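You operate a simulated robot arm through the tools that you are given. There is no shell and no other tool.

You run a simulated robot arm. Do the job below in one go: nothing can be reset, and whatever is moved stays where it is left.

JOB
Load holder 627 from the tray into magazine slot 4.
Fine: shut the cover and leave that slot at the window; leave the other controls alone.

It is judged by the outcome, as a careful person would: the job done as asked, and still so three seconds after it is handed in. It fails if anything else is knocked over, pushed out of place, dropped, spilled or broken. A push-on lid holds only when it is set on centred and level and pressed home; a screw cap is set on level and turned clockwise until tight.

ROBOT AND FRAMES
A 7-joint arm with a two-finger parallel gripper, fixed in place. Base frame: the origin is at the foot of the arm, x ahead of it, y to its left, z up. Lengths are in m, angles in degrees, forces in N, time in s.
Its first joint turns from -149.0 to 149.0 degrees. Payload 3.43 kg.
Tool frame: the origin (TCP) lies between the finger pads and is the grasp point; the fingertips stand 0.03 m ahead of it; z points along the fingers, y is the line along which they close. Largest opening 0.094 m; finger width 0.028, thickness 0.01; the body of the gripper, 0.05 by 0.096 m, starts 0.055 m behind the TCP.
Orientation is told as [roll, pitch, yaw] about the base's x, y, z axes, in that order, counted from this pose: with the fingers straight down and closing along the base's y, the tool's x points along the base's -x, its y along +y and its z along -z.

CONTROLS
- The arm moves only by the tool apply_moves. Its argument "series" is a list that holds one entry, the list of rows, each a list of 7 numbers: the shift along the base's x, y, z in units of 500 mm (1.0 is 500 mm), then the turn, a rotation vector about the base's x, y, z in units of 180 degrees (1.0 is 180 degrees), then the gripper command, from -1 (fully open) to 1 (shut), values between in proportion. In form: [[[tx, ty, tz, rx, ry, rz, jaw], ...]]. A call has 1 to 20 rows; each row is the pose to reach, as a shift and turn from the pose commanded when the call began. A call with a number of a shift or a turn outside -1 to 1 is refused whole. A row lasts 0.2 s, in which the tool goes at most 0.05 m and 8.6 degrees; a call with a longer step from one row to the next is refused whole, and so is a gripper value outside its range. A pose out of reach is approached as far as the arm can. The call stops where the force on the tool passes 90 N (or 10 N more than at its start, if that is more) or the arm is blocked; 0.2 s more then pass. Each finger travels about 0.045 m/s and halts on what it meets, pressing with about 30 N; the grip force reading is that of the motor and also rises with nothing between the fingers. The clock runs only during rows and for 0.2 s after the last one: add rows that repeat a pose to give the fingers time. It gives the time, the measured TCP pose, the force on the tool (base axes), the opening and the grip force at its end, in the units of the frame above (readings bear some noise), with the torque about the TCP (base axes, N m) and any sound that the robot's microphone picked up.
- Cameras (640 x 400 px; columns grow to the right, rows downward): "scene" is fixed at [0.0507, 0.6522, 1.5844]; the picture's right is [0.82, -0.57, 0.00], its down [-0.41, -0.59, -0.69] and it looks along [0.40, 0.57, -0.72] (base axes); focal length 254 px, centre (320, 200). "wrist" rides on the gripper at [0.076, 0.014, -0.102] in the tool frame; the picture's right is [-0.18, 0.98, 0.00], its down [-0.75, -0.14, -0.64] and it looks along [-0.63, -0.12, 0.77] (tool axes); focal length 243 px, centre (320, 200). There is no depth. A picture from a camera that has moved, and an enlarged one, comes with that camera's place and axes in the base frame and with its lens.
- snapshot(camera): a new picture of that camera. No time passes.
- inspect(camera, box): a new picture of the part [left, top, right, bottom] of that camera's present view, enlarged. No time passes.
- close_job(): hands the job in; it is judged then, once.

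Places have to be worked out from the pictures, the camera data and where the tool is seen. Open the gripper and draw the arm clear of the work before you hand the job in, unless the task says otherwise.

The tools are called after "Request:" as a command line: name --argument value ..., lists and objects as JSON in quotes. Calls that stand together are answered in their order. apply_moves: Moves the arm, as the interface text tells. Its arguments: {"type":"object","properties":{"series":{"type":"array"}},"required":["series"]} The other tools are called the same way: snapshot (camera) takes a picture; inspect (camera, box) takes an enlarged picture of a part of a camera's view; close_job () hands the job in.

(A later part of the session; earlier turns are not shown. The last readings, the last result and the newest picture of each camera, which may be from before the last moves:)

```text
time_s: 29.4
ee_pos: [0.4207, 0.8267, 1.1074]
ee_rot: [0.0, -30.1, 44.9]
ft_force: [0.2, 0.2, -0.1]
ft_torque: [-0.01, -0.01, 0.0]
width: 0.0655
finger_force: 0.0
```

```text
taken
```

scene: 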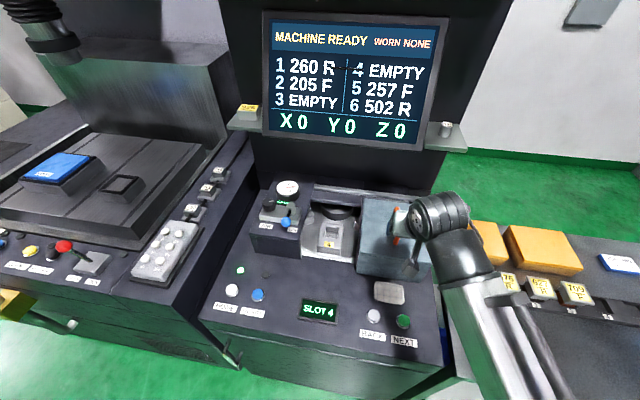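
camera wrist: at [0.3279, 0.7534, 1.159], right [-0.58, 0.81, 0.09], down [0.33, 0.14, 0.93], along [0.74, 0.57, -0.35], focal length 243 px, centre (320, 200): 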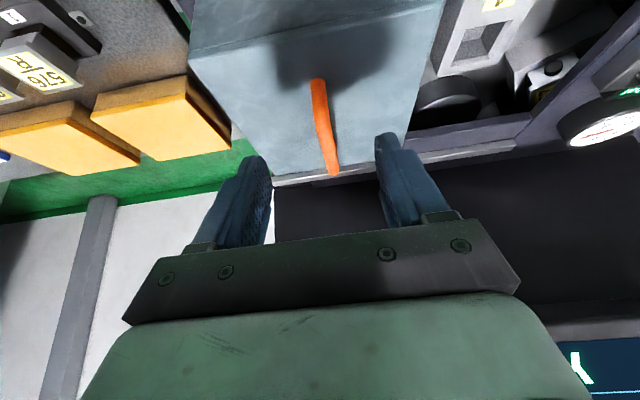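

The hand is free and the cover stayed put. I shift left to look straight into slot 4 and at neighbouring holders in the carousel.

Request:
apply_moves --series '[[[-0.076, 0.0463, 0, 0, 0, 0, 0], [-0.152, 0.0926, 0, 0, 0, 0, 0.5], [-0.228, 0.139, 0, 0, 0, 0, 1], [-0.304, 0.1853, 0, 0, 0, 0, 1], [-0.304, 0.1853, 0, 0, 0, 0, 1]]]'

Request:
snapshot --camera "wrist"

Request:
inspect --camera "wrist" --box '[240, 20, 480, 170]'

```text
time_s: 30.6
ee_pos: [0.2698, 0.9193, 1.1111]
ee_rot: [0.0, -29.9, 45.0]
ft_force: [0.1, -0.4, 0.8]
ft_torque: [0.01, 0.02, 0.02]
width: 0.0
finger_force: 30.2
```

```text
taken
camera wrist: at [0.1784, 0.8466, 1.1627], right [-0.58, 0.81, 0.09], down [0.33, 0.13, 0.93], along [0.74, 0.57, -0.35], focal length 243 px, centre (320, 200)
```

wrist: 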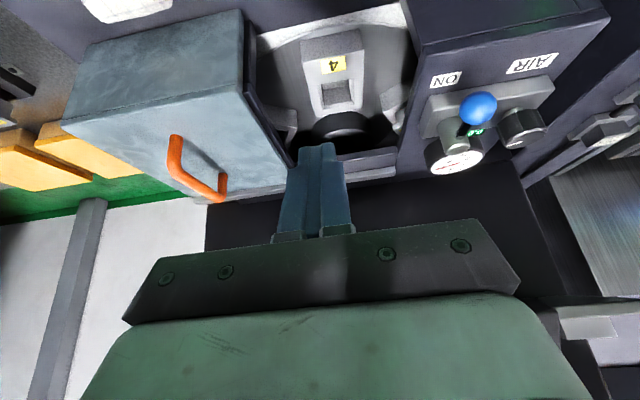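

```text
2.67 times, centred on (360, 95) of wrist
camera zoom: at [0.1784, 0.8466, 1.1627], right [-0.58, 0.81, 0.09], down [0.33, 0.13, 0.93], along [0.74, 0.57, -0.35], focal length 647 px, centre (213, 480)
```

zoom: 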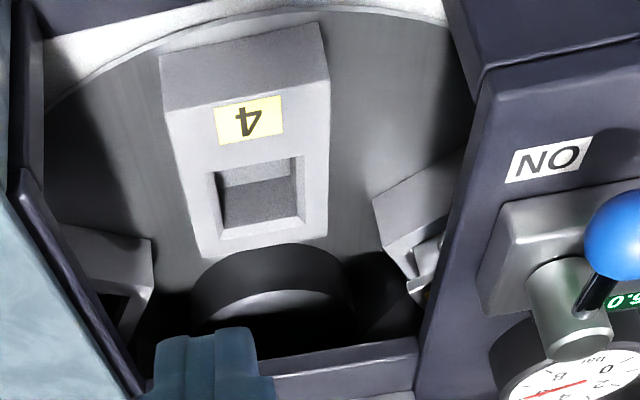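

Slot 4's pocket centre works out near p=-0.478, q=1.006 in the machine's 45° axes (x≈0.373, y≈1.049), top z≈0.896. Next I travel over to the tray for a close look at holder 627.

Request:
apply_moves --series '[[[0.0588, -0.0674, 0, 0, 0, 0, 1], [0.1175, -0.1349, 0, 0, 0, 0, 1], [0.1763, -0.2023, 0, 0, 0, 0, 1], [0.235, -0.2698, 0, 0, 0, 0, 1], [0.2938, -0.3372, 0, 0, 0, 0, 1], [0.3525, -0.4047, 0, 0, 0, 0, 1], [0.4113, -0.4721, 0, 0, 0, 0, 1], [0.47, -0.5396, 0, 0, 0, 0, 1], [0.5288, -0.607, 0, 0, 0, 0, 1], [0.5875, -0.6745, 0, 0, 0, 0, 1], [0.6463, -0.7419, -0.03, 0, 0, 0, 1], [0.705, -0.8094, -0.06, 0, 0, 0, 1], [0.7637, -0.8768, -0.1, 0, 0, 0, 1], [0.7637, -0.8768, -0.1, 0, 0, 0, 1]]]'

Request:
snapshot --camera "wrist"

Request:
snapshot --camera "scene"

```text
time_s: 33.6
ee_pos: [0.6527, 0.4836, 1.0578]
ee_rot: [0.0, -30.0, 45.0]
ft_force: [-0.3, -0.1, -0.5]
ft_torque: [0.02, 0.0, 0.06]
width: 0.0
finger_force: 29.7
```

```text
taken
camera wrist: at [0.5585, 0.4103, 1.1092], right [-0.58, 0.81, 0.09], down [0.33, 0.13, 0.93], along [0.74, 0.57, -0.35], focal length 243 px, centre (320, 200)
```

wrist: 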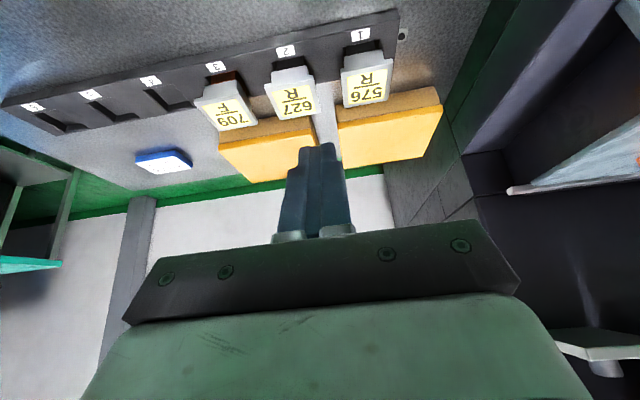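

```text
taken
```

scene: 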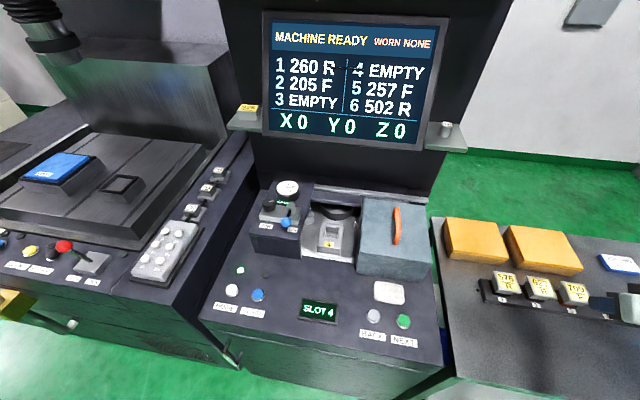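

I zoom in on the holders from this side to see their shape and gaps.

Request:
inspect --camera "wrist" --box '[180, 20, 420, 170]'

Request:
inspect --camera "scene" --box '[480, 255, 610, 336]'

Request:
inspect --camera "scene" --box '[240, 170, 440, 295]'

```text
2.67 times, centred on (300, 95) of wrist
camera zoom: at [0.5585, 0.4103, 1.1092], right [-0.58, 0.81, 0.09], down [0.33, 0.13, 0.93], along [0.74, 0.57, -0.35], focal length 647 px, centre (373, 480)
```

zoom: 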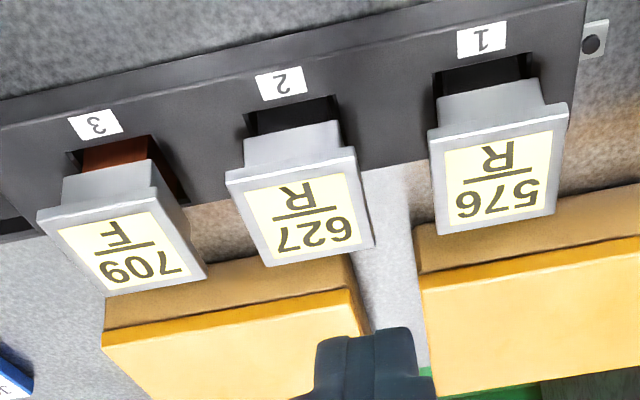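

```text
4.92 times, centred on (545, 296) of scene
camera zoom: at [0.0507, 0.6522, 1.5844], right [0.82, -0.57, 0.0], down [-0.41, -0.59, -0.69], along [0.4, 0.57, -0.72], focal length 1252 px, centre (-788, -270)
```

zoom: 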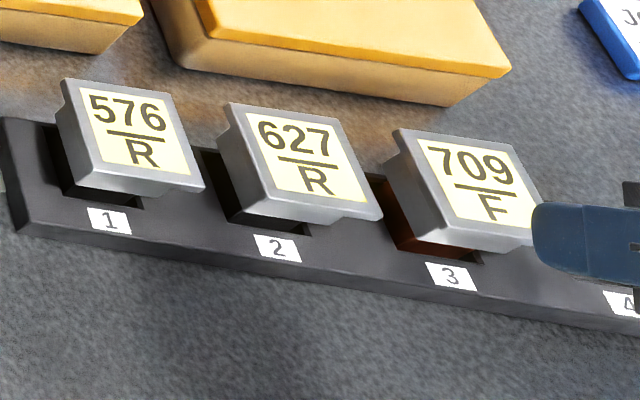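

```text
3.20 times, centred on (340, 232) of scene
camera zoom: at [0.0507, 0.6522, 1.5844], right [0.82, -0.57, 0.0], down [-0.41, -0.59, -0.69], along [0.4, 0.57, -0.72], focal length 814 px, centre (256, 96)
```

zoom: 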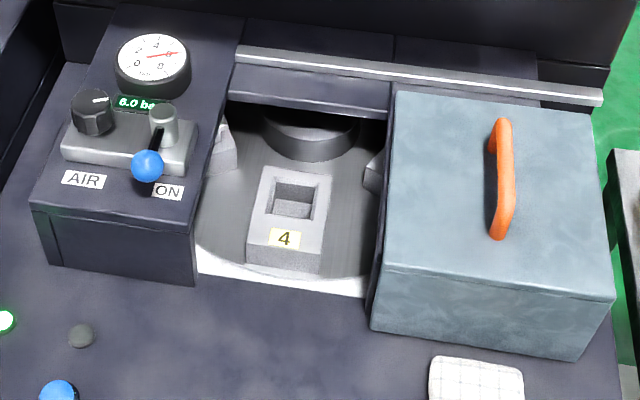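

Holder 627's label plate is about 6 cm square, centred near p=0.157, q=0.935, z≈0.87. I move lower and to the right to see its neck and shank from the front.

Request:
apply_moves --series '[[[0.0448, -0.0472, -0.049, 0, 0, 0, 1], [0.0895, -0.0944, -0.098, 0, 0, 0, 1], [0.1343, -0.1416, -0.147, 0, 0, 0, 1], [0.179, -0.1888, -0.196, 0, 0, 0, 1], [0.179, -0.1888, -0.196, 0, 0, 0, 1]]]'

Request:
snapshot --camera "wrist"

Request:
inspect --camera "wrist" --box '[300, 40, 540, 190]'

```text
time_s: 34.8
ee_pos: [0.7428, 0.3838, 0.9586]
ee_rot: [0.1, -29.9, 45.0]
ft_force: [-0.9, 0.1, 0.0]
ft_torque: [-0.01, 0.0, 0.0]
width: 0.0
finger_force: 29.6
```

```text
taken
camera wrist: at [0.6498, 0.3109, 1.0103], right [-0.58, 0.81, 0.09], down [0.33, 0.13, 0.93], along [0.74, 0.57, -0.35], focal length 243 px, centre (320, 200)
```

wrist: 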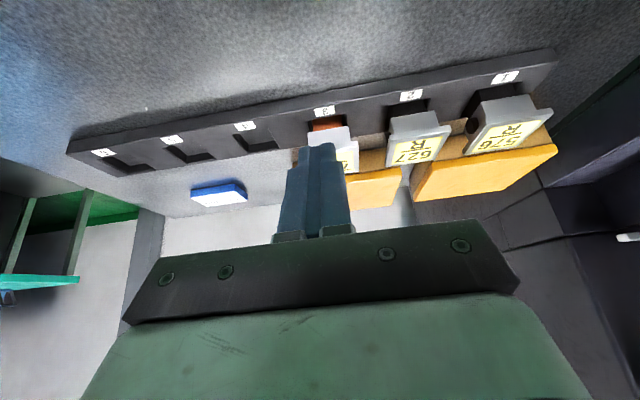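

```text
2.67 times, centred on (420, 115) of wrist
camera zoom: at [0.6498, 0.3109, 1.0103], right [-0.58, 0.81, 0.09], down [0.33, 0.13, 0.93], along [0.74, 0.57, -0.35], focal length 647 px, centre (53, 427)
```

zoom: 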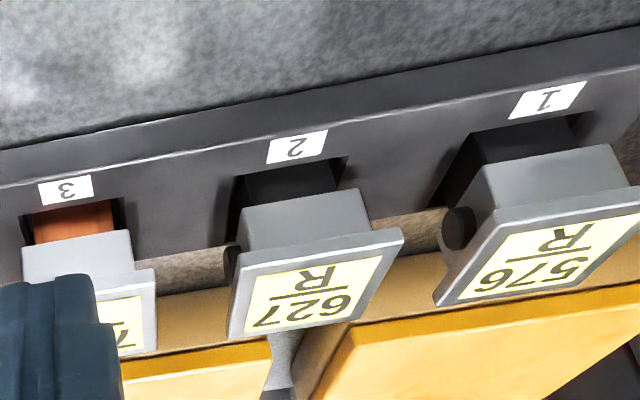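

The holders are electrode holders: label plate, grey neck and a dark shank standing in the rack recess. I zoom more on 627 for exact edges.

Request:
inspect --camera "wrist" --box '[370, 80, 466, 140]'

Request:
inspect --camera "wrist" --box '[450, 60, 562, 130]'

Request:
inspect --camera "scene" --box '[515, 265, 579, 305]'

```text
6.67 times, centred on (418, 110) of wrist
camera zoom: at [0.6498, 0.3109, 1.0103], right [-0.58, 0.81, 0.09], down [0.33, 0.13, 0.93], along [0.74, 0.57, -0.35], focal length 1618 px, centre (-333, 800)
```

zoom: 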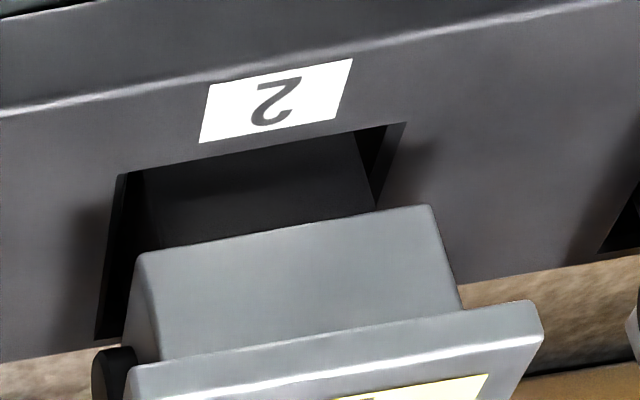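

```text
5.71 times, centred on (506, 95) of wrist
camera zoom: at [0.6498, 0.3109, 1.0103], right [-0.58, 0.81, 0.09], down [0.33, 0.13, 0.93], along [0.74, 0.57, -0.35], focal length 1386 px, centre (-743, 800)
```

zoom: 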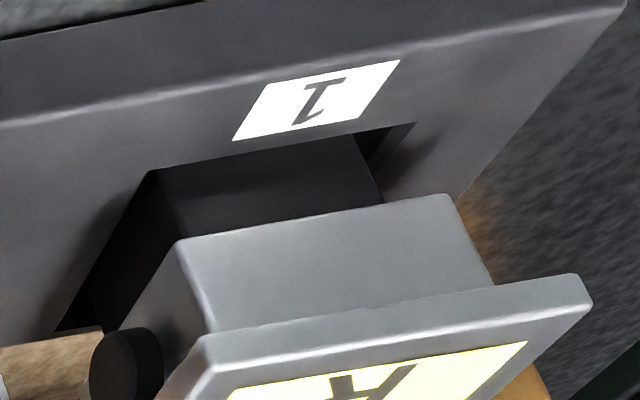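

```text
10.00 times, centred on (547, 285) of scene
camera zoom: at [0.0507, 0.6522, 1.5844], right [0.82, -0.57, 0.0], down [-0.41, -0.59, -0.69], along [0.4, 0.57, -0.72], focal length 2544 px, centre (-1950, -650)
```

zoom: 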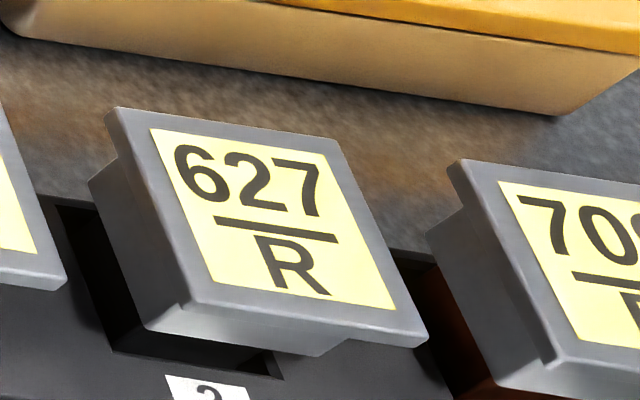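

A black stud sticks out of the neck's right side, roughly flush with the label plate's edge. I want a more top-down view to see whether it protrudes, so I untilt the tool and move above the right of 627.

Request:
apply_moves --series '[[[0.0195, 0.0501, 0.03, -0.0236, 0.0236, 0, 1], [0.039, 0.1002, 0.05, -0.0472, 0.0472, 0, 1], [0.0586, 0.1502, 0.07, -0.0707, 0.0707, 0, 1], [0.0781, 0.2003, 0.082, -0.0943, 0.0943, 0, 1], [0.0976, 0.2504, 0.082, -0.1179, 0.1179, 0, 1], [0.0976, 0.2504, 0.082, -0.1179, 0.1179, 0, 1]]]'

Request:
snapshot --camera "wrist"

Request:
inspect --camera "wrist" --box '[300, 40, 492, 160]'

```text
time_s: 36.2
ee_pos: [0.788, 0.5118, 0.9983]
ee_rot: [-0.1, 0.1, 45.0]
ft_force: [0.1, 0.0, 0.1]
ft_torque: [0.0, 0.02, 0.04]
width: 0.0
finger_force: 29.8
```

```text
taken
camera wrist: at [0.7235, 0.4675, 1.1025], right [-0.56, 0.83, 0.0], down [0.63, 0.43, 0.64], along [0.53, 0.36, -0.77], focal length 243 px, centre (320, 200)
```

wrist: 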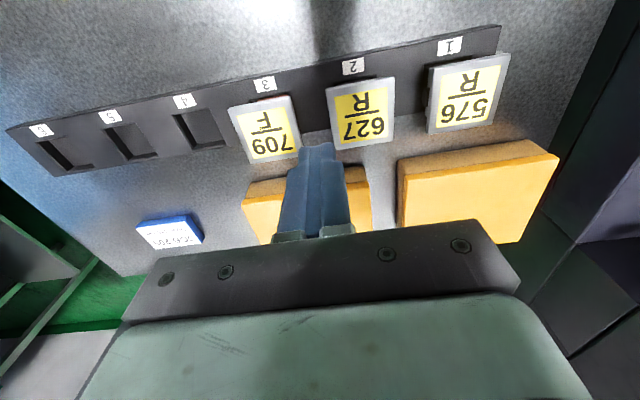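

```text
3.33 times, centred on (396, 100) of wrist
camera zoom: at [0.7235, 0.4675, 1.1025], right [-0.56, 0.83, 0.0], down [0.63, 0.43, 0.64], along [0.53, 0.36, -0.77], focal length 809 px, centre (67, 533)
```

zoom: 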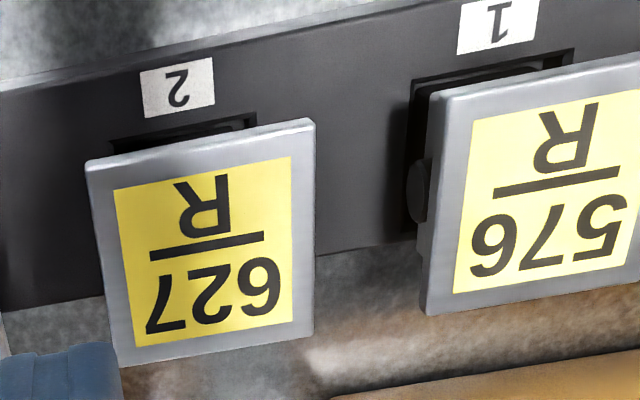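

The stud is flush with the plate edge, so gripping the plate's two sides (left/right) works. I return to the 30° tilt above 627 with the fingers opened to about 78 mm, tips still ~6 cm above the plate.

Request:
apply_moves --series '[[[-0.0086, 0.0131, -0.008, 0.0236, -0.0236, 0, -0.66], [-0.0171, 0.0262, -0.018, 0.0472, -0.0472, 0, -0.66], [-0.0257, 0.0392, -0.034, 0.0707, -0.0707, 0, -0.66], [-0.0342, 0.0523, -0.05, 0.0943, -0.0943, 0, -0.66], [-0.0428, 0.0654, -0.066, 0.1179, -0.1179, 0, -0.66], [-0.0428, 0.0654, -0.076, 0.1179, -0.1179, 0, -0.66], [-0.0428, 0.0654, -0.076, 0.1179, -0.1179, 0, -0.66]]]'

Request:
snapshot --camera "wrist"

Request:
snapshot --camera "scene"

```text
time_s: 37.8
ee_pos: [0.7666, 0.5449, 0.9613]
ee_rot: [0.1, -30.1, 45.0]
ft_force: [0.4, -0.3, 0.4]
ft_torque: [-0.01, -0.01, -0.02]
width: 0.0783
finger_force: 0.1
```

```text
taken
camera wrist: at [0.6736, 0.4721, 1.0115], right [-0.58, 0.81, 0.09], down [0.33, 0.13, 0.93], along [0.74, 0.57, -0.35], focal length 243 px, centre (320, 200)
```

wrist: 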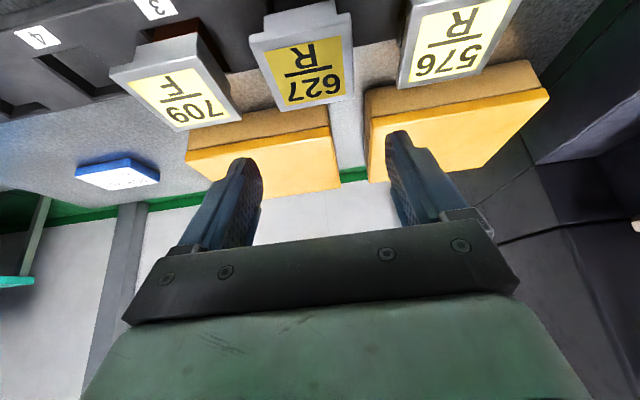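

```text
taken
```

scene: 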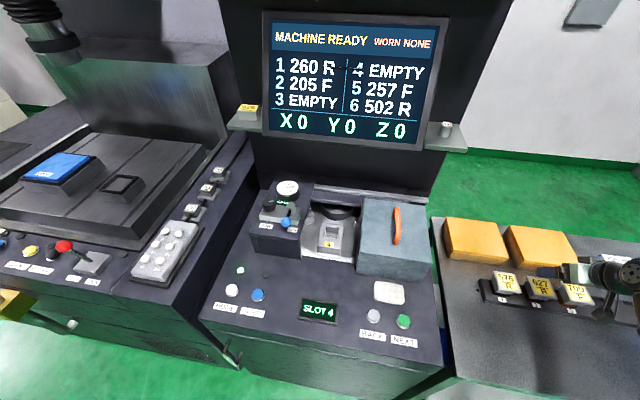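

I zoom on 627 in this view to refine its position relative to the fingers.

Request:
inspect --camera "wrist" --box '[230, 0, 422, 120]'

Request:
inspect --camera "scene" --box '[490, 240, 618, 320]'

```text
3.33 times, centred on (326, 60) of wrist
camera zoom: at [0.6736, 0.4721, 1.0115], right [-0.58, 0.81, 0.09], down [0.33, 0.13, 0.93], along [0.74, 0.57, -0.35], focal length 809 px, centre (300, 667)
```

zoom: 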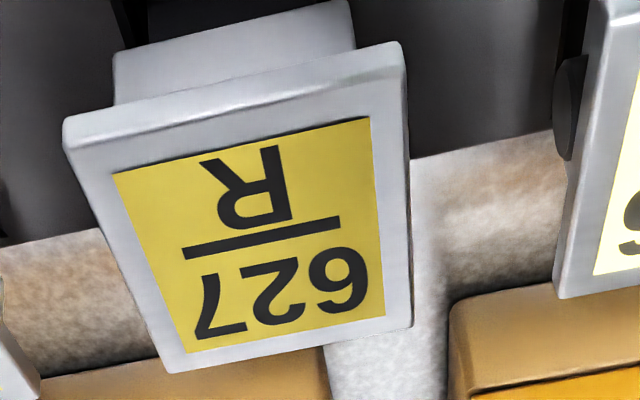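

```text
5.00 times, centred on (554, 280) of scene
camera zoom: at [0.0507, 0.6522, 1.5844], right [0.82, -0.57, 0.0], down [-0.41, -0.59, -0.69], along [0.4, 0.57, -0.72], focal length 1272 px, centre (-850, -200)
```

zoom: 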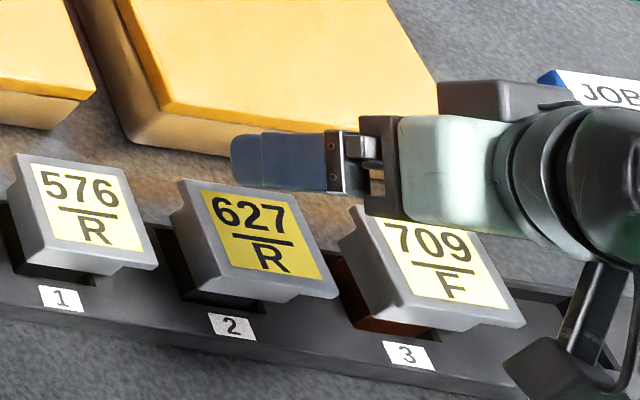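

Three views agree: 627's plate centre is at p=0.157, q=0.938, top z=0.868, matching the tool's lateral position. I lower until the tips are just above plate level and check the straddle.

Request:
apply_moves --series '[[[0.0042, 0.0042, -0.03, 0, 0, 0, -0.66], [0.0042, 0.0042, -0.06, 0, 0, 0, -0.66], [0.0042, 0.0042, -0.1, 0, 0, 0, -0.66], [0.0042, 0.0042, -0.1, 0, 0, 0, -0.66]]]'

Request:
snapshot --camera "wrist"

Request:
inspect --camera "scene" --box '[490, 240, 618, 320]'

```text
time_s: 38.8
ee_pos: [0.7698, 0.5468, 0.9107]
ee_rot: [0.0, -30.0, 45.0]
ft_force: [0.3, 0.1, 0.0]
ft_torque: [0.01, 0.02, 0.0]
width: 0.0777
finger_force: 0.1
```

```text
taken
camera wrist: at [0.6771, 0.4729, 0.9619], right [-0.58, 0.81, 0.09], down [0.33, 0.13, 0.93], along [0.74, 0.57, -0.35], focal length 243 px, centre (320, 200)
```

wrist: 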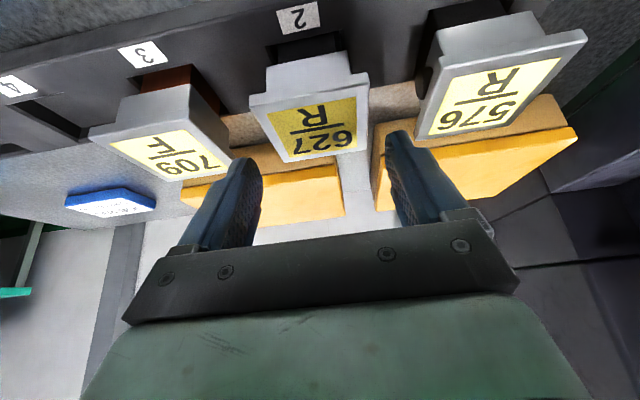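

```text
5.00 times, centred on (554, 280) of scene
camera zoom: at [0.0507, 0.6522, 1.5844], right [0.82, -0.57, 0.0], down [-0.41, -0.59, -0.69], along [0.4, 0.57, -0.72], focal length 1272 px, centre (-850, -200)
```

zoom: 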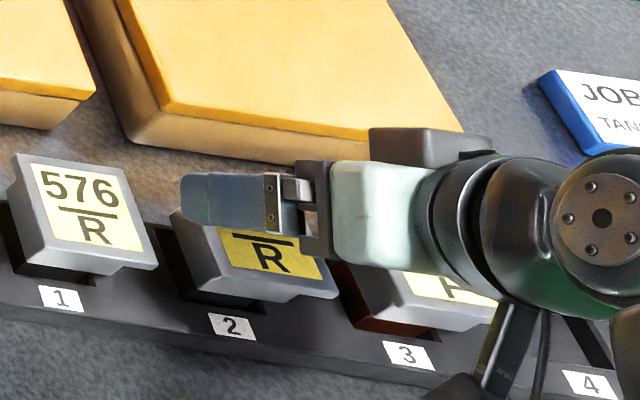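

Alignment looks centred with clear gaps to 576 and 709. I descend 34 mm so the pads straddle the plate.

Request:
apply_moves --series '[[[0, 0, -0.02, 0, 0, 0, -0.66], [0, 0, -0.04, 0, 0, 0, -0.66], [0, 0, -0.06, 0, 0, 0, -0.66], [0, 0, -0.068, 0, 0, 0, -0.66]]]'

Request:
snapshot --camera "wrist"

Request:
inspect --camera "scene" --box '[490, 240, 618, 320]'

```text
time_s: 39.8
ee_pos: [0.7684, 0.5459, 0.8771]
ee_rot: [-0.1, -30.1, 44.9]
ft_force: [-0.3, -0.2, 0.2]
ft_torque: [-0.03, -0.03, 0.02]
width: 0.0779
finger_force: 0.0
```

```text
taken
camera wrist: at [0.6758, 0.4729, 0.9295], right [-0.58, 0.81, 0.09], down [0.33, 0.13, 0.93], along [0.74, 0.57, -0.35], focal length 243 px, centre (320, 200)
```

wrist: 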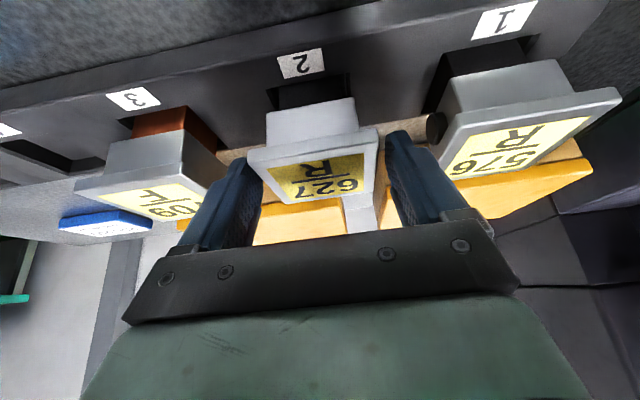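

```text
5.00 times, centred on (554, 280) of scene
camera zoom: at [0.0507, 0.6522, 1.5844], right [0.82, -0.57, 0.0], down [-0.41, -0.59, -0.69], along [0.4, 0.57, -0.72], focal length 1272 px, centre (-850, -200)
```

zoom: 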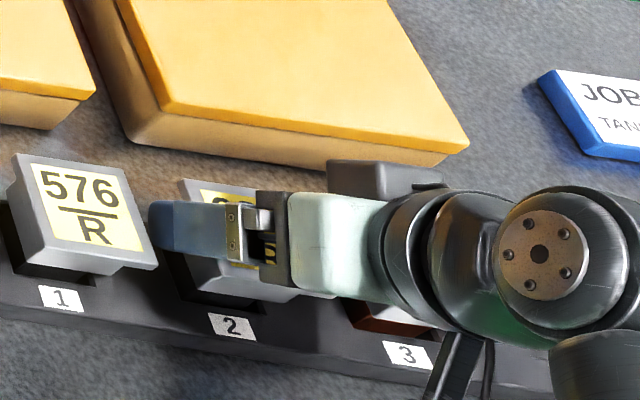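

The plate sits between the pads. I close the gripper on it.

Request:
apply_moves --series '[[[0, 0, -0.068, 0, 0, 0, -0.4], [0, 0, -0.068, 0, 0, 0, 0], [0, 0, -0.068, 0, 0, 0, 1], [0, 0, -0.068, 0, 0, 0, 1], [0, 0, -0.068, 0, 0, 0, 1]]]'

Request:
snapshot --camera "wrist"

```text
time_s: 40.5
ee_pos: [0.7691, 0.547, 0.8532]
ee_rot: [0.0, -31.2, 44.9]
ft_force: [-8.8, -8.0, 27.7]
ft_torque: [0.4, 0.93, 0.41]
width: 0.0665
finger_force: 20.2
stopped in row 3: the force on the tool passed its limit at 95 N (the readings are from after the stop); the commanded pose is now the measured one
```

```text
taken
camera wrist: at [0.6752, 0.4732, 0.9024], right [-0.58, 0.81, 0.09], down [0.32, 0.12, 0.94], along [0.75, 0.58, -0.33], focal length 243 px, centre (320, 200)
```

wrist: 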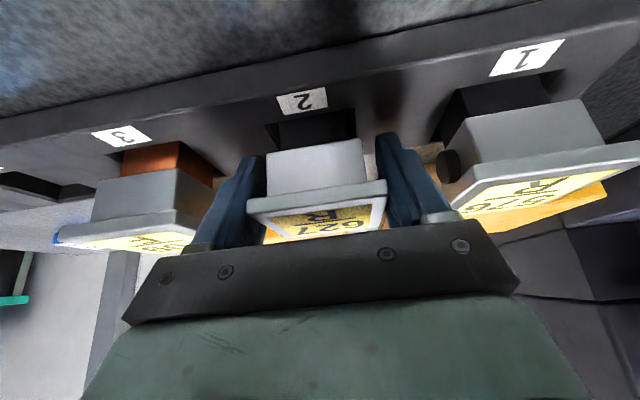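

I mistakenly repeated the descent offset, so the tips went 24 mm too low and touched the rack; the arm stopped itself. I open the fingers and raise straight back to grasp height, then check that nothing moved.

Request:
apply_moves --series '[[[0, 0, 0.006, 0, 0, 0, -0.66], [0, 0, 0.02, 0, 0, 0, -0.66], [0, 0, 0.035, 0, 0, 0, -0.66], [0, 0, 0.048, 0, 0, 0, -0.66], [0, 0, 0.048, 0, 0, 0, -0.66]]]'

Request:
snapshot --camera "wrist"

Request:
inspect --camera "scene" --box '[440, 210, 640, 335]'

```text
time_s: 41.7
ee_pos: [0.7706, 0.5471, 0.8756]
ee_rot: [-0.1, -31.0, 45.0]
ft_force: [0.9, -0.5, -0.5]
ft_torque: [0.0, 0.01, 0.02]
width: 0.0778
finger_force: 0.1
```

```text
taken
camera wrist: at [0.6764, 0.4734, 0.9237], right [-0.58, 0.81, 0.09], down [0.32, 0.12, 0.94], along [0.75, 0.58, -0.33], focal length 243 px, centre (320, 200)
```

wrist: 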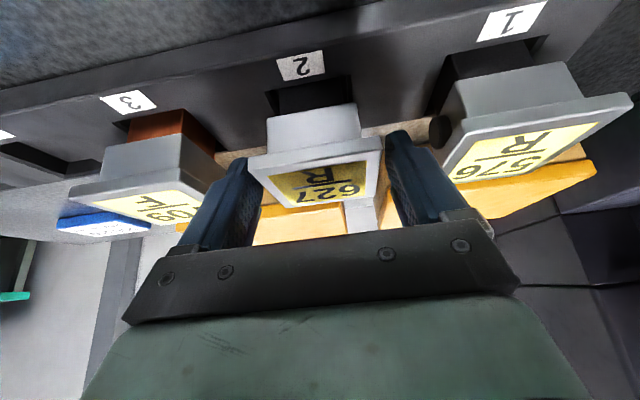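

```text
3.20 times, centred on (540, 272) of scene
camera zoom: at [0.0507, 0.6522, 1.5844], right [0.82, -0.57, 0.0], down [-0.41, -0.59, -0.69], along [0.4, 0.57, -0.72], focal length 814 px, centre (-384, -32)
```

zoom: 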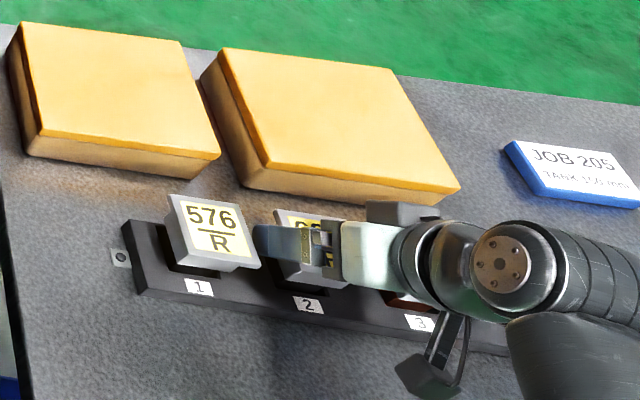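

Everything in the tray is where it was. Now I close the gripper with no shift at all.

Request:
apply_moves --series '[[[0, 0, 0, 0, 0, 0, -0.4], [0, 0, 0, 0, 0, 0, 0], [0, 0, 0, 0, 0, 0, 1], [0, 0, 0, 0, 0, 0, 1], [0, 0, 0, 0, 0, 0, 1]]]'

Request:
snapshot --camera "wrist"

Request:
inspect --camera "scene" --box '[490, 240, 618, 320]'

```text
time_s: 42.9
ee_pos: [0.7709, 0.5482, 0.875]
ee_rot: [-0.1, -31.0, 45.0]
ft_force: [-0.6, 2.1, 1.7]
ft_torque: [0.02, 0.02, 0.01]
width: 0.0659
finger_force: 30.0
```

```text
taken
camera wrist: at [0.6764, 0.4734, 0.9237], right [-0.58, 0.81, 0.09], down [0.32, 0.12, 0.94], along [0.75, 0.58, -0.33], focal length 243 px, centre (320, 200)
```

wrist: 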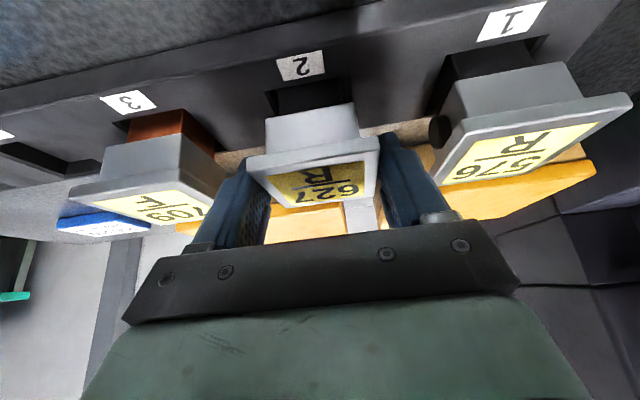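

```text
5.00 times, centred on (554, 280) of scene
camera zoom: at [0.0507, 0.6522, 1.5844], right [0.82, -0.57, 0.0], down [-0.41, -0.59, -0.69], along [0.4, 0.57, -0.72], focal length 1272 px, centre (-850, -200)
```

zoom: 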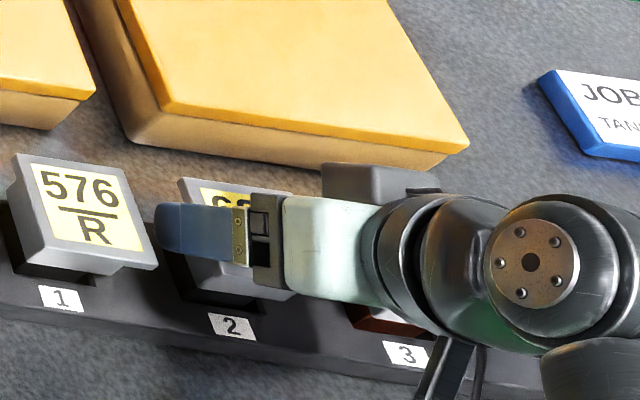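

Grip shows 66 mm width at 30 N. I zoom to see how the pads meet the plate and stud before lifting.

Request:
inspect --camera "wrist" --box '[220, 70, 420, 195]'

Request:
inspect --camera "wrist" --box '[216, 110, 296, 160]'

Request:
inspect --camera "wrist" --box '[340, 100, 420, 150]'

```text
3.20 times, centred on (320, 132) of wrist
camera zoom: at [0.6764, 0.4734, 0.9237], right [-0.58, 0.81, 0.09], down [0.32, 0.12, 0.94], along [0.75, 0.58, -0.33], focal length 776 px, centre (320, 416)
```

zoom: 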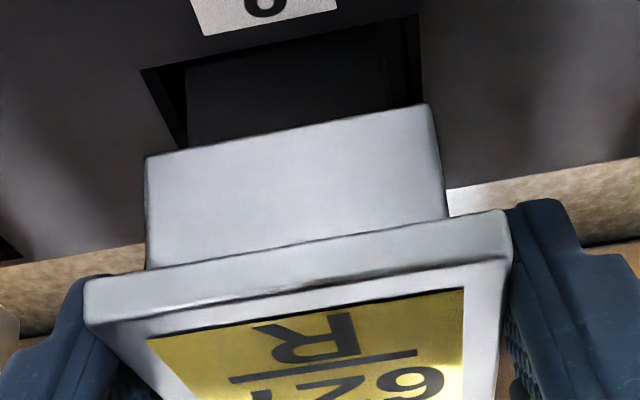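

```text
8.00 times, centred on (256, 135) of wrist
camera zoom: at [0.6764, 0.4734, 0.9237], right [-0.58, 0.81, 0.09], down [0.32, 0.12, 0.94], along [0.75, 0.58, -0.33], focal length 1941 px, centre (832, 720)
```

zoom: 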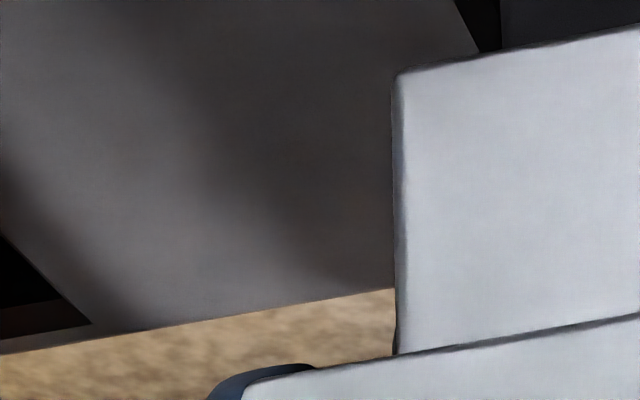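

```text
8.00 times, centred on (380, 125) of wrist
camera zoom: at [0.6764, 0.4734, 0.9237], right [-0.58, 0.81, 0.09], down [0.32, 0.12, 0.94], along [0.75, 0.58, -0.33], focal length 1941 px, centre (-160, 800)
```

zoom: 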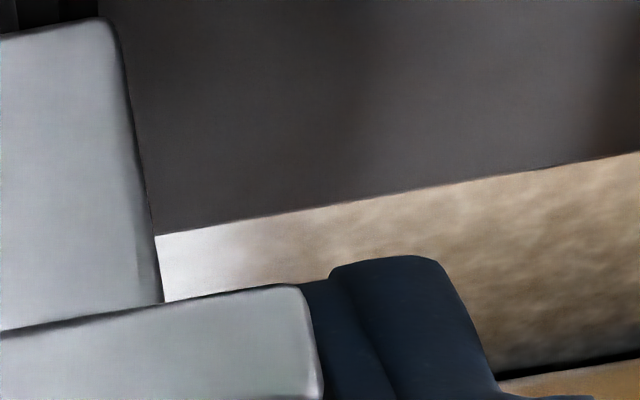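

The pads hold the plate's sides with the tips just under its bottom edge. I lift straight up 20 mm and check that only 627 comes along.

Request:
apply_moves --series '[[[0, 0, 0.01, 0, 0, 0, 1], [0, 0, 0.02, 0, 0, 0, 1], [0, 0, 0.03, 0, 0, 0, 1], [0, 0, 0.04, 0, 0, 0, 1]]]'

Request:
snapshot --camera "wrist"

Request:
inspect --camera "scene" --box '[490, 240, 618, 320]'

```text
time_s: 43.9
ee_pos: [0.7701, 0.5458, 0.8937]
ee_rot: [0.0, -31.0, 45.0]
ft_force: [0.3, 0.8, -3.5]
ft_torque: [0.03, 0.02, 0.01]
width: 0.0658
finger_force: 30.6
```

```text
taken
camera wrist: at [0.6764, 0.473, 0.9438], right [-0.58, 0.81, 0.09], down [0.32, 0.12, 0.94], along [0.75, 0.58, -0.33], focal length 243 px, centre (320, 200)
```

wrist: 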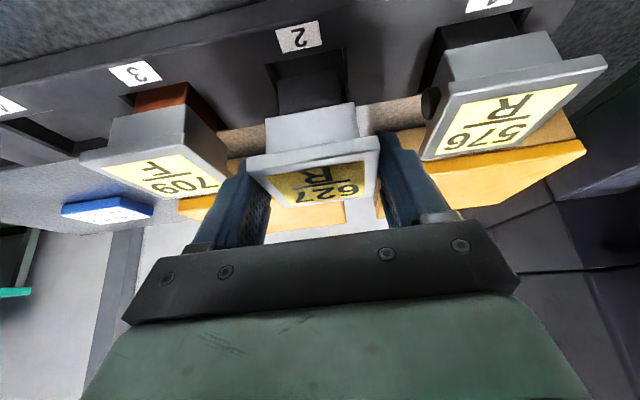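

```text
5.00 times, centred on (554, 280) of scene
camera zoom: at [0.0507, 0.6522, 1.5844], right [0.82, -0.57, 0.0], down [-0.41, -0.59, -0.69], along [0.4, 0.57, -0.72], focal length 1272 px, centre (-850, -200)
```

zoom: 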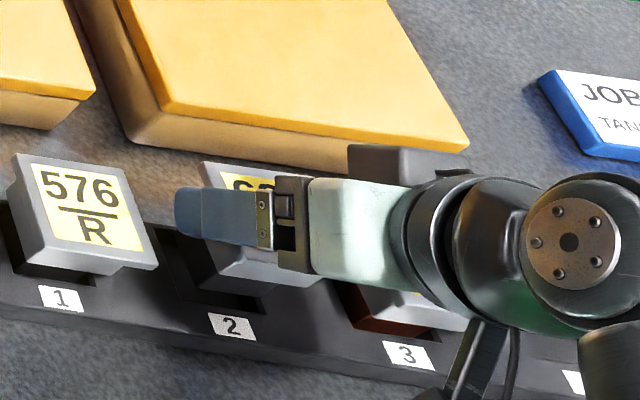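

627 follows the gripper (about 3.5 N), unchanged in the hand. I keep lifting straight up another 10 cm.

Request:
apply_moves --series '[[[0, 0, 0.03, 0, 0, 0, 1], [0, 0, 0.06, 0, 0, 0, 1], [0, 0, 0.1, 0, 0, 0, 1], [0, 0, 0.14, 0, 0, 0, 1], [0, 0, 0.18, 0, 0, 0, 1], [0, 0, 0.22, 0, 0, 0, 1], [0, 0, 0.22, 0, 0, 0, 1]]]'

Request:
snapshot --camera "wrist"

Request:
snapshot --camera "scene"

```text
time_s: 45.5
ee_pos: [0.7715, 0.5501, 1.003]
ee_rot: [-0.1, -30.9, 45.0]
ft_force: [0.5, -0.9, -3.3]
ft_torque: [-0.03, 0.03, -0.02]
width: 0.066
finger_force: 30.1
```

```text
taken
camera wrist: at [0.6772, 0.4765, 1.0525], right [-0.58, 0.81, 0.09], down [0.32, 0.12, 0.94], along [0.75, 0.58, -0.33], focal length 243 px, centre (320, 200)
```

wrist: 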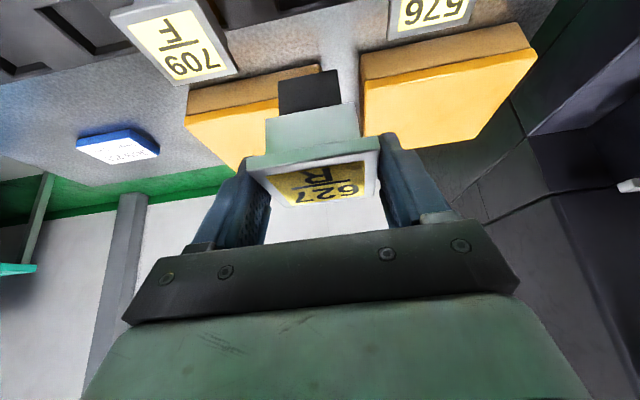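

```text
taken
```

scene: 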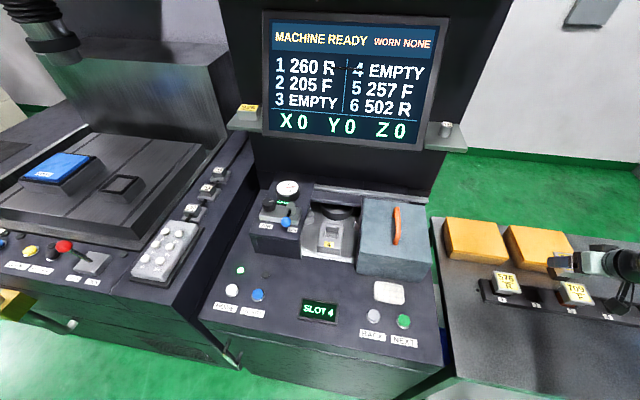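

The holder is free of the rack. I zoom to measure the shank length and check that it hangs square.

Request:
inspect --camera "wrist" --box '[220, 50, 420, 175]'

Request:
inspect --camera "scene" --box '[512, 230, 640, 310]'

```text
3.20 times, centred on (320, 112) of wrist
camera zoom: at [0.6772, 0.4765, 1.0525], right [-0.58, 0.81, 0.09], down [0.32, 0.12, 0.94], along [0.75, 0.58, -0.33], focal length 776 px, centre (320, 480)
```

zoom: 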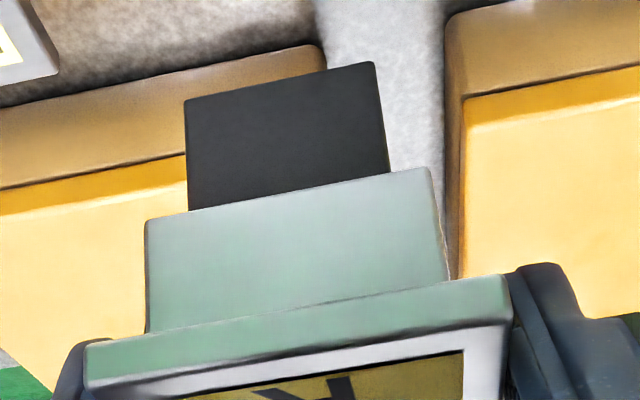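

```text
5.00 times, centred on (576, 270) of scene
camera zoom: at [0.0507, 0.6522, 1.5844], right [0.82, -0.57, 0.0], down [-0.41, -0.59, -0.69], along [0.4, 0.57, -0.72], focal length 1272 px, centre (-960, -150)
```

zoom: 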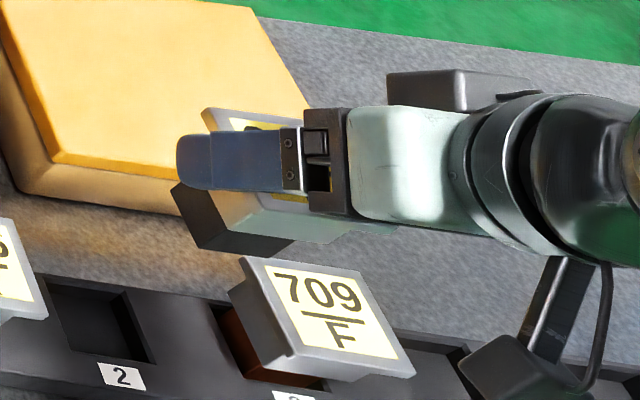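

The shank is about 35 mm square and its bottom is 68 mm below the TCP; neck bottom is 36 mm below it, all centred on the tool. I raise and pull back toward the front before crossing to the console.

Request:
apply_moves --series '[[[-0.0325, -0.0325, 0.0348, 0, 0, 0, 1], [-0.065, -0.065, 0.0696, 0, 0, 0, 1], [-0.0976, -0.0976, 0.1044, 0, 0, 0, 1], [-0.13, -0.13, 0.1392, 0, 0, 0, 1], [-0.1626, -0.1626, 0.174, 0, 0, 0, 1]]]'

```text
time_s: 46.7
ee_pos: [0.6897, 0.4665, 1.0913]
ee_rot: [0.0, -30.9, 45.0]
ft_force: [0.3, -0.8, -2.9]
ft_torque: [-0.04, 0.04, 0.0]
width: 0.0659
finger_force: 29.9
```

Now I cross left along the front of the console at constant height with the holder, well in front of the cover.

Request:
apply_moves --series '[[[-0.0599, 0.0599, 0, 0, 0, 0, 1], [-0.1198, 0.1198, 0, 0, 0, 0, 1], [-0.1797, 0.1797, 0, 0, 0, 0, 1], [-0.2396, 0.2396, 0, 0, 0, 0, 1], [-0.2995, 0.2995, 0, 0, 0, 0, 1], [-0.3594, 0.3594, 0, 0, 0, 0, 1], [-0.4193, 0.4193, 0, 0, 0, 0, 1], [-0.4792, 0.4792, 0, 0, 0, 0, 1], [-0.5391, 0.5391, 0, 0, 0, 0, 1], [-0.599, 0.599, 0, 0, 0, 0, 1], [-0.6589, 0.6589, 0, 0, 0, 0, 1], [-0.7188, 0.7188, 0, 0, 0, 0, 1], [-0.7787, 0.7787, 0, 0, 0, 0, 1], [-0.8386, 0.8386, 0, 0, 0, 0, 1], [-0.8985, 0.8985, 0, 0, 0, 0, 1], [-0.8985, 0.8985, 0, 0, 0, 0, 1]]]'

Request:
snapshot --camera "wrist"

Request:
snapshot --camera "scene"

```text
time_s: 50.1
ee_pos: [0.2418, 0.9153, 1.0901]
ee_rot: [-0.1, -30.8, 45.0]
ft_force: [0.1, 0.1, -2.8]
ft_torque: [-0.02, 0.01, 0.01]
width: 0.0661
finger_force: 29.7
```

```text
taken
camera wrist: at [0.1476, 0.8414, 1.1392], right [-0.58, 0.81, 0.09], down [0.32, 0.12, 0.94], along [0.75, 0.58, -0.33], focal length 243 px, centre (320, 200)
```

wrist: 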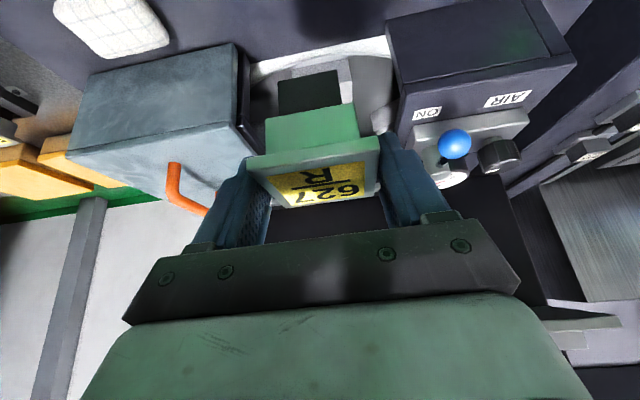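

```text
taken
```

scene: 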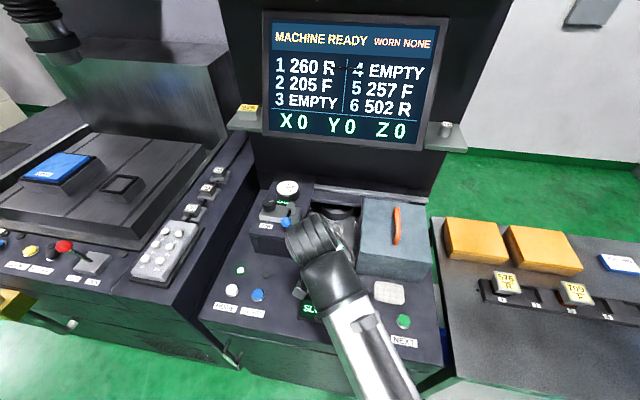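

The holder is now in front of the window at p≈-0.476. I move forward and slightly down to hover over slot 4, the shank bottom staying ~5 cm above the block.

Request:
apply_moves --series '[[[0.05, 0.05, -0.02, 0, 0, 0, 1], [0.1, 0.1, -0.05, 0, 0, 0, 1], [0.15, 0.15, -0.08, 0, 0, 0, 1], [0.2, 0.2, -0.11, 0, 0, 0, 1], [0.25, 0.25, -0.14, 0, 0, 0, 1], [0.25, 0.25, -0.14, 0, 0, 0, 1]]]'

Request:
snapshot --camera "wrist"

Request:
inspect --camera "scene" --box '[250, 170, 410, 270]'

```text
time_s: 51.5
ee_pos: [0.3653, 1.0438, 1.0224]
ee_rot: [-0.1, -30.9, 45.0]
ft_force: [-0.3, -0.2, -2.5]
ft_torque: [0.0, 0.03, 0.0]
width: 0.0662
finger_force: 30.1
```

```text
taken
camera wrist: at [0.2716, 0.9706, 1.0722], right [-0.58, 0.81, 0.09], down [0.32, 0.12, 0.94], along [0.75, 0.58, -0.33], focal length 243 px, centre (320, 200)
```

wrist: 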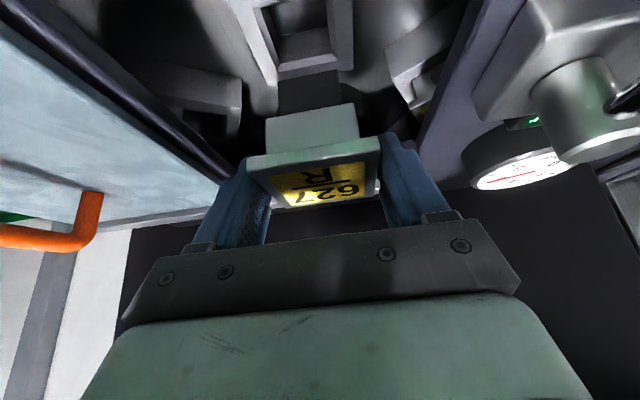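

```text
4.00 times, centred on (330, 220) of scene
camera zoom: at [0.0507, 0.6522, 1.5844], right [0.82, -0.57, 0.0], down [-0.41, -0.59, -0.69], along [0.4, 0.57, -0.72], focal length 1018 px, centre (280, 120)
```

zoom: 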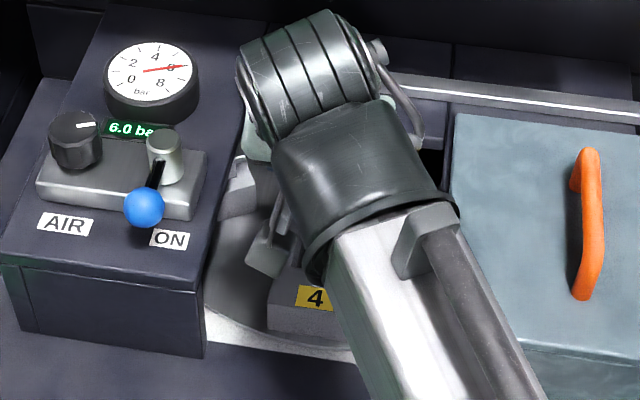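

The hover is reached without trouble and the pocket is visible just beyond the shank. I zoom in to work out the alignment.

Request:
inspect --camera "wrist" --box '[210, 0, 402, 120]'

Request:
inspect --camera "wrist" --box '[240, 0, 368, 80]'

```text
3.33 times, centred on (306, 60) of wrist
camera zoom: at [0.2716, 0.9706, 1.0722], right [-0.58, 0.81, 0.09], down [0.32, 0.12, 0.94], along [0.75, 0.58, -0.33], focal length 809 px, centre (367, 667)
```

zoom: 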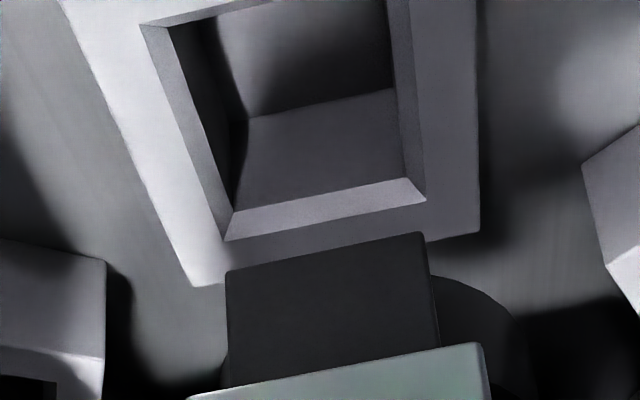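

```text
5.00 times, centred on (304, 40) of wrist
camera zoom: at [0.2716, 0.9706, 1.0722], right [-0.58, 0.81, 0.09], down [0.32, 0.12, 0.94], along [0.75, 0.58, -0.33], focal length 1213 px, centre (400, 1000)
```

zoom: 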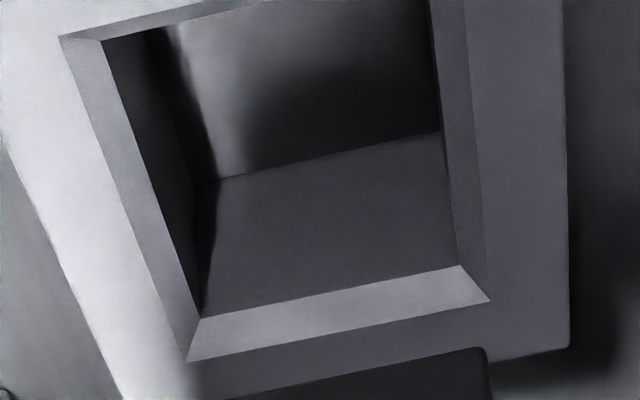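

The pocket (with chamfer) is square to the shank and slightly beyond it in the picture; its exact height is still uncertain (block top 0.90–0.93). I descend 15 mm to measure how its image grows before aligning.

Request:
apply_moves --series '[[[0, 0, -0.01, 0, 0, 0, 1], [0, 0, -0.02, 0, 0, 0, 1], [0, 0, -0.03, 0, 0, 0, 1], [0, 0, -0.03, 0, 0, 0, 1]]]'

Request:
snapshot --camera "wrist"

Request:
inspect --camera "wrist" --box '[210, 0, 402, 120]'

Request:
inspect --camera "scene" --box '[290, 200, 370, 260]'

```text
time_s: 52.5
ee_pos: [0.3648, 1.0416, 1.0071]
ee_rot: [-0.1, -30.9, 45.0]
ft_force: [-0.9, 0.0, -3.3]
ft_torque: [0.01, 0.03, -0.02]
width: 0.0661
finger_force: 29.4
```

```text
taken
camera wrist: at [0.2716, 0.968, 1.0562], right [-0.58, 0.81, 0.09], down [0.32, 0.12, 0.94], along [0.75, 0.58, -0.33], focal length 243 px, centre (320, 200)
```

wrist: 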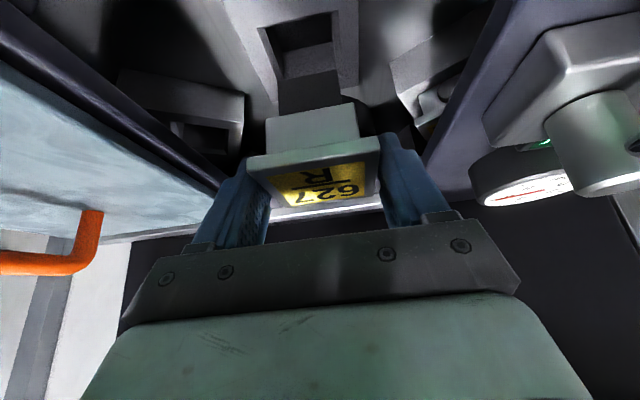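

```text
3.33 times, centred on (306, 60) of wrist
camera zoom: at [0.2716, 0.968, 1.0562], right [-0.58, 0.81, 0.09], down [0.32, 0.12, 0.94], along [0.75, 0.58, -0.33], focal length 809 px, centre (367, 667)
```

zoom: 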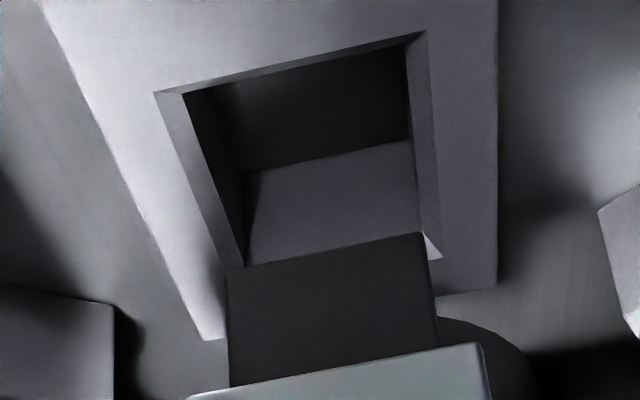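

```text
6.67 times, centred on (330, 230) of scene
camera zoom: at [0.0507, 0.6522, 1.5844], right [0.82, -0.57, 0.0], down [-0.41, -0.59, -0.69], along [0.4, 0.57, -0.72], focal length 1696 px, centre (253, 0)
```

zoom: 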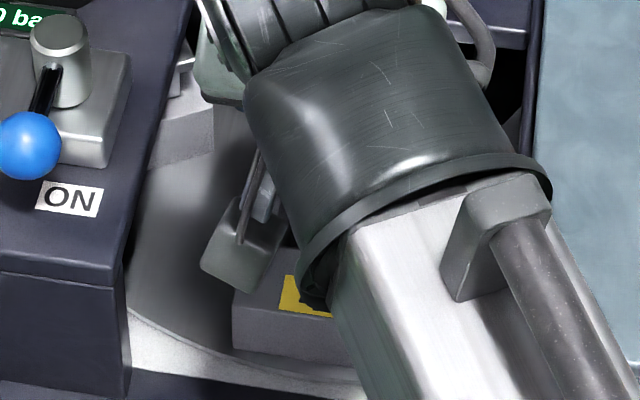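

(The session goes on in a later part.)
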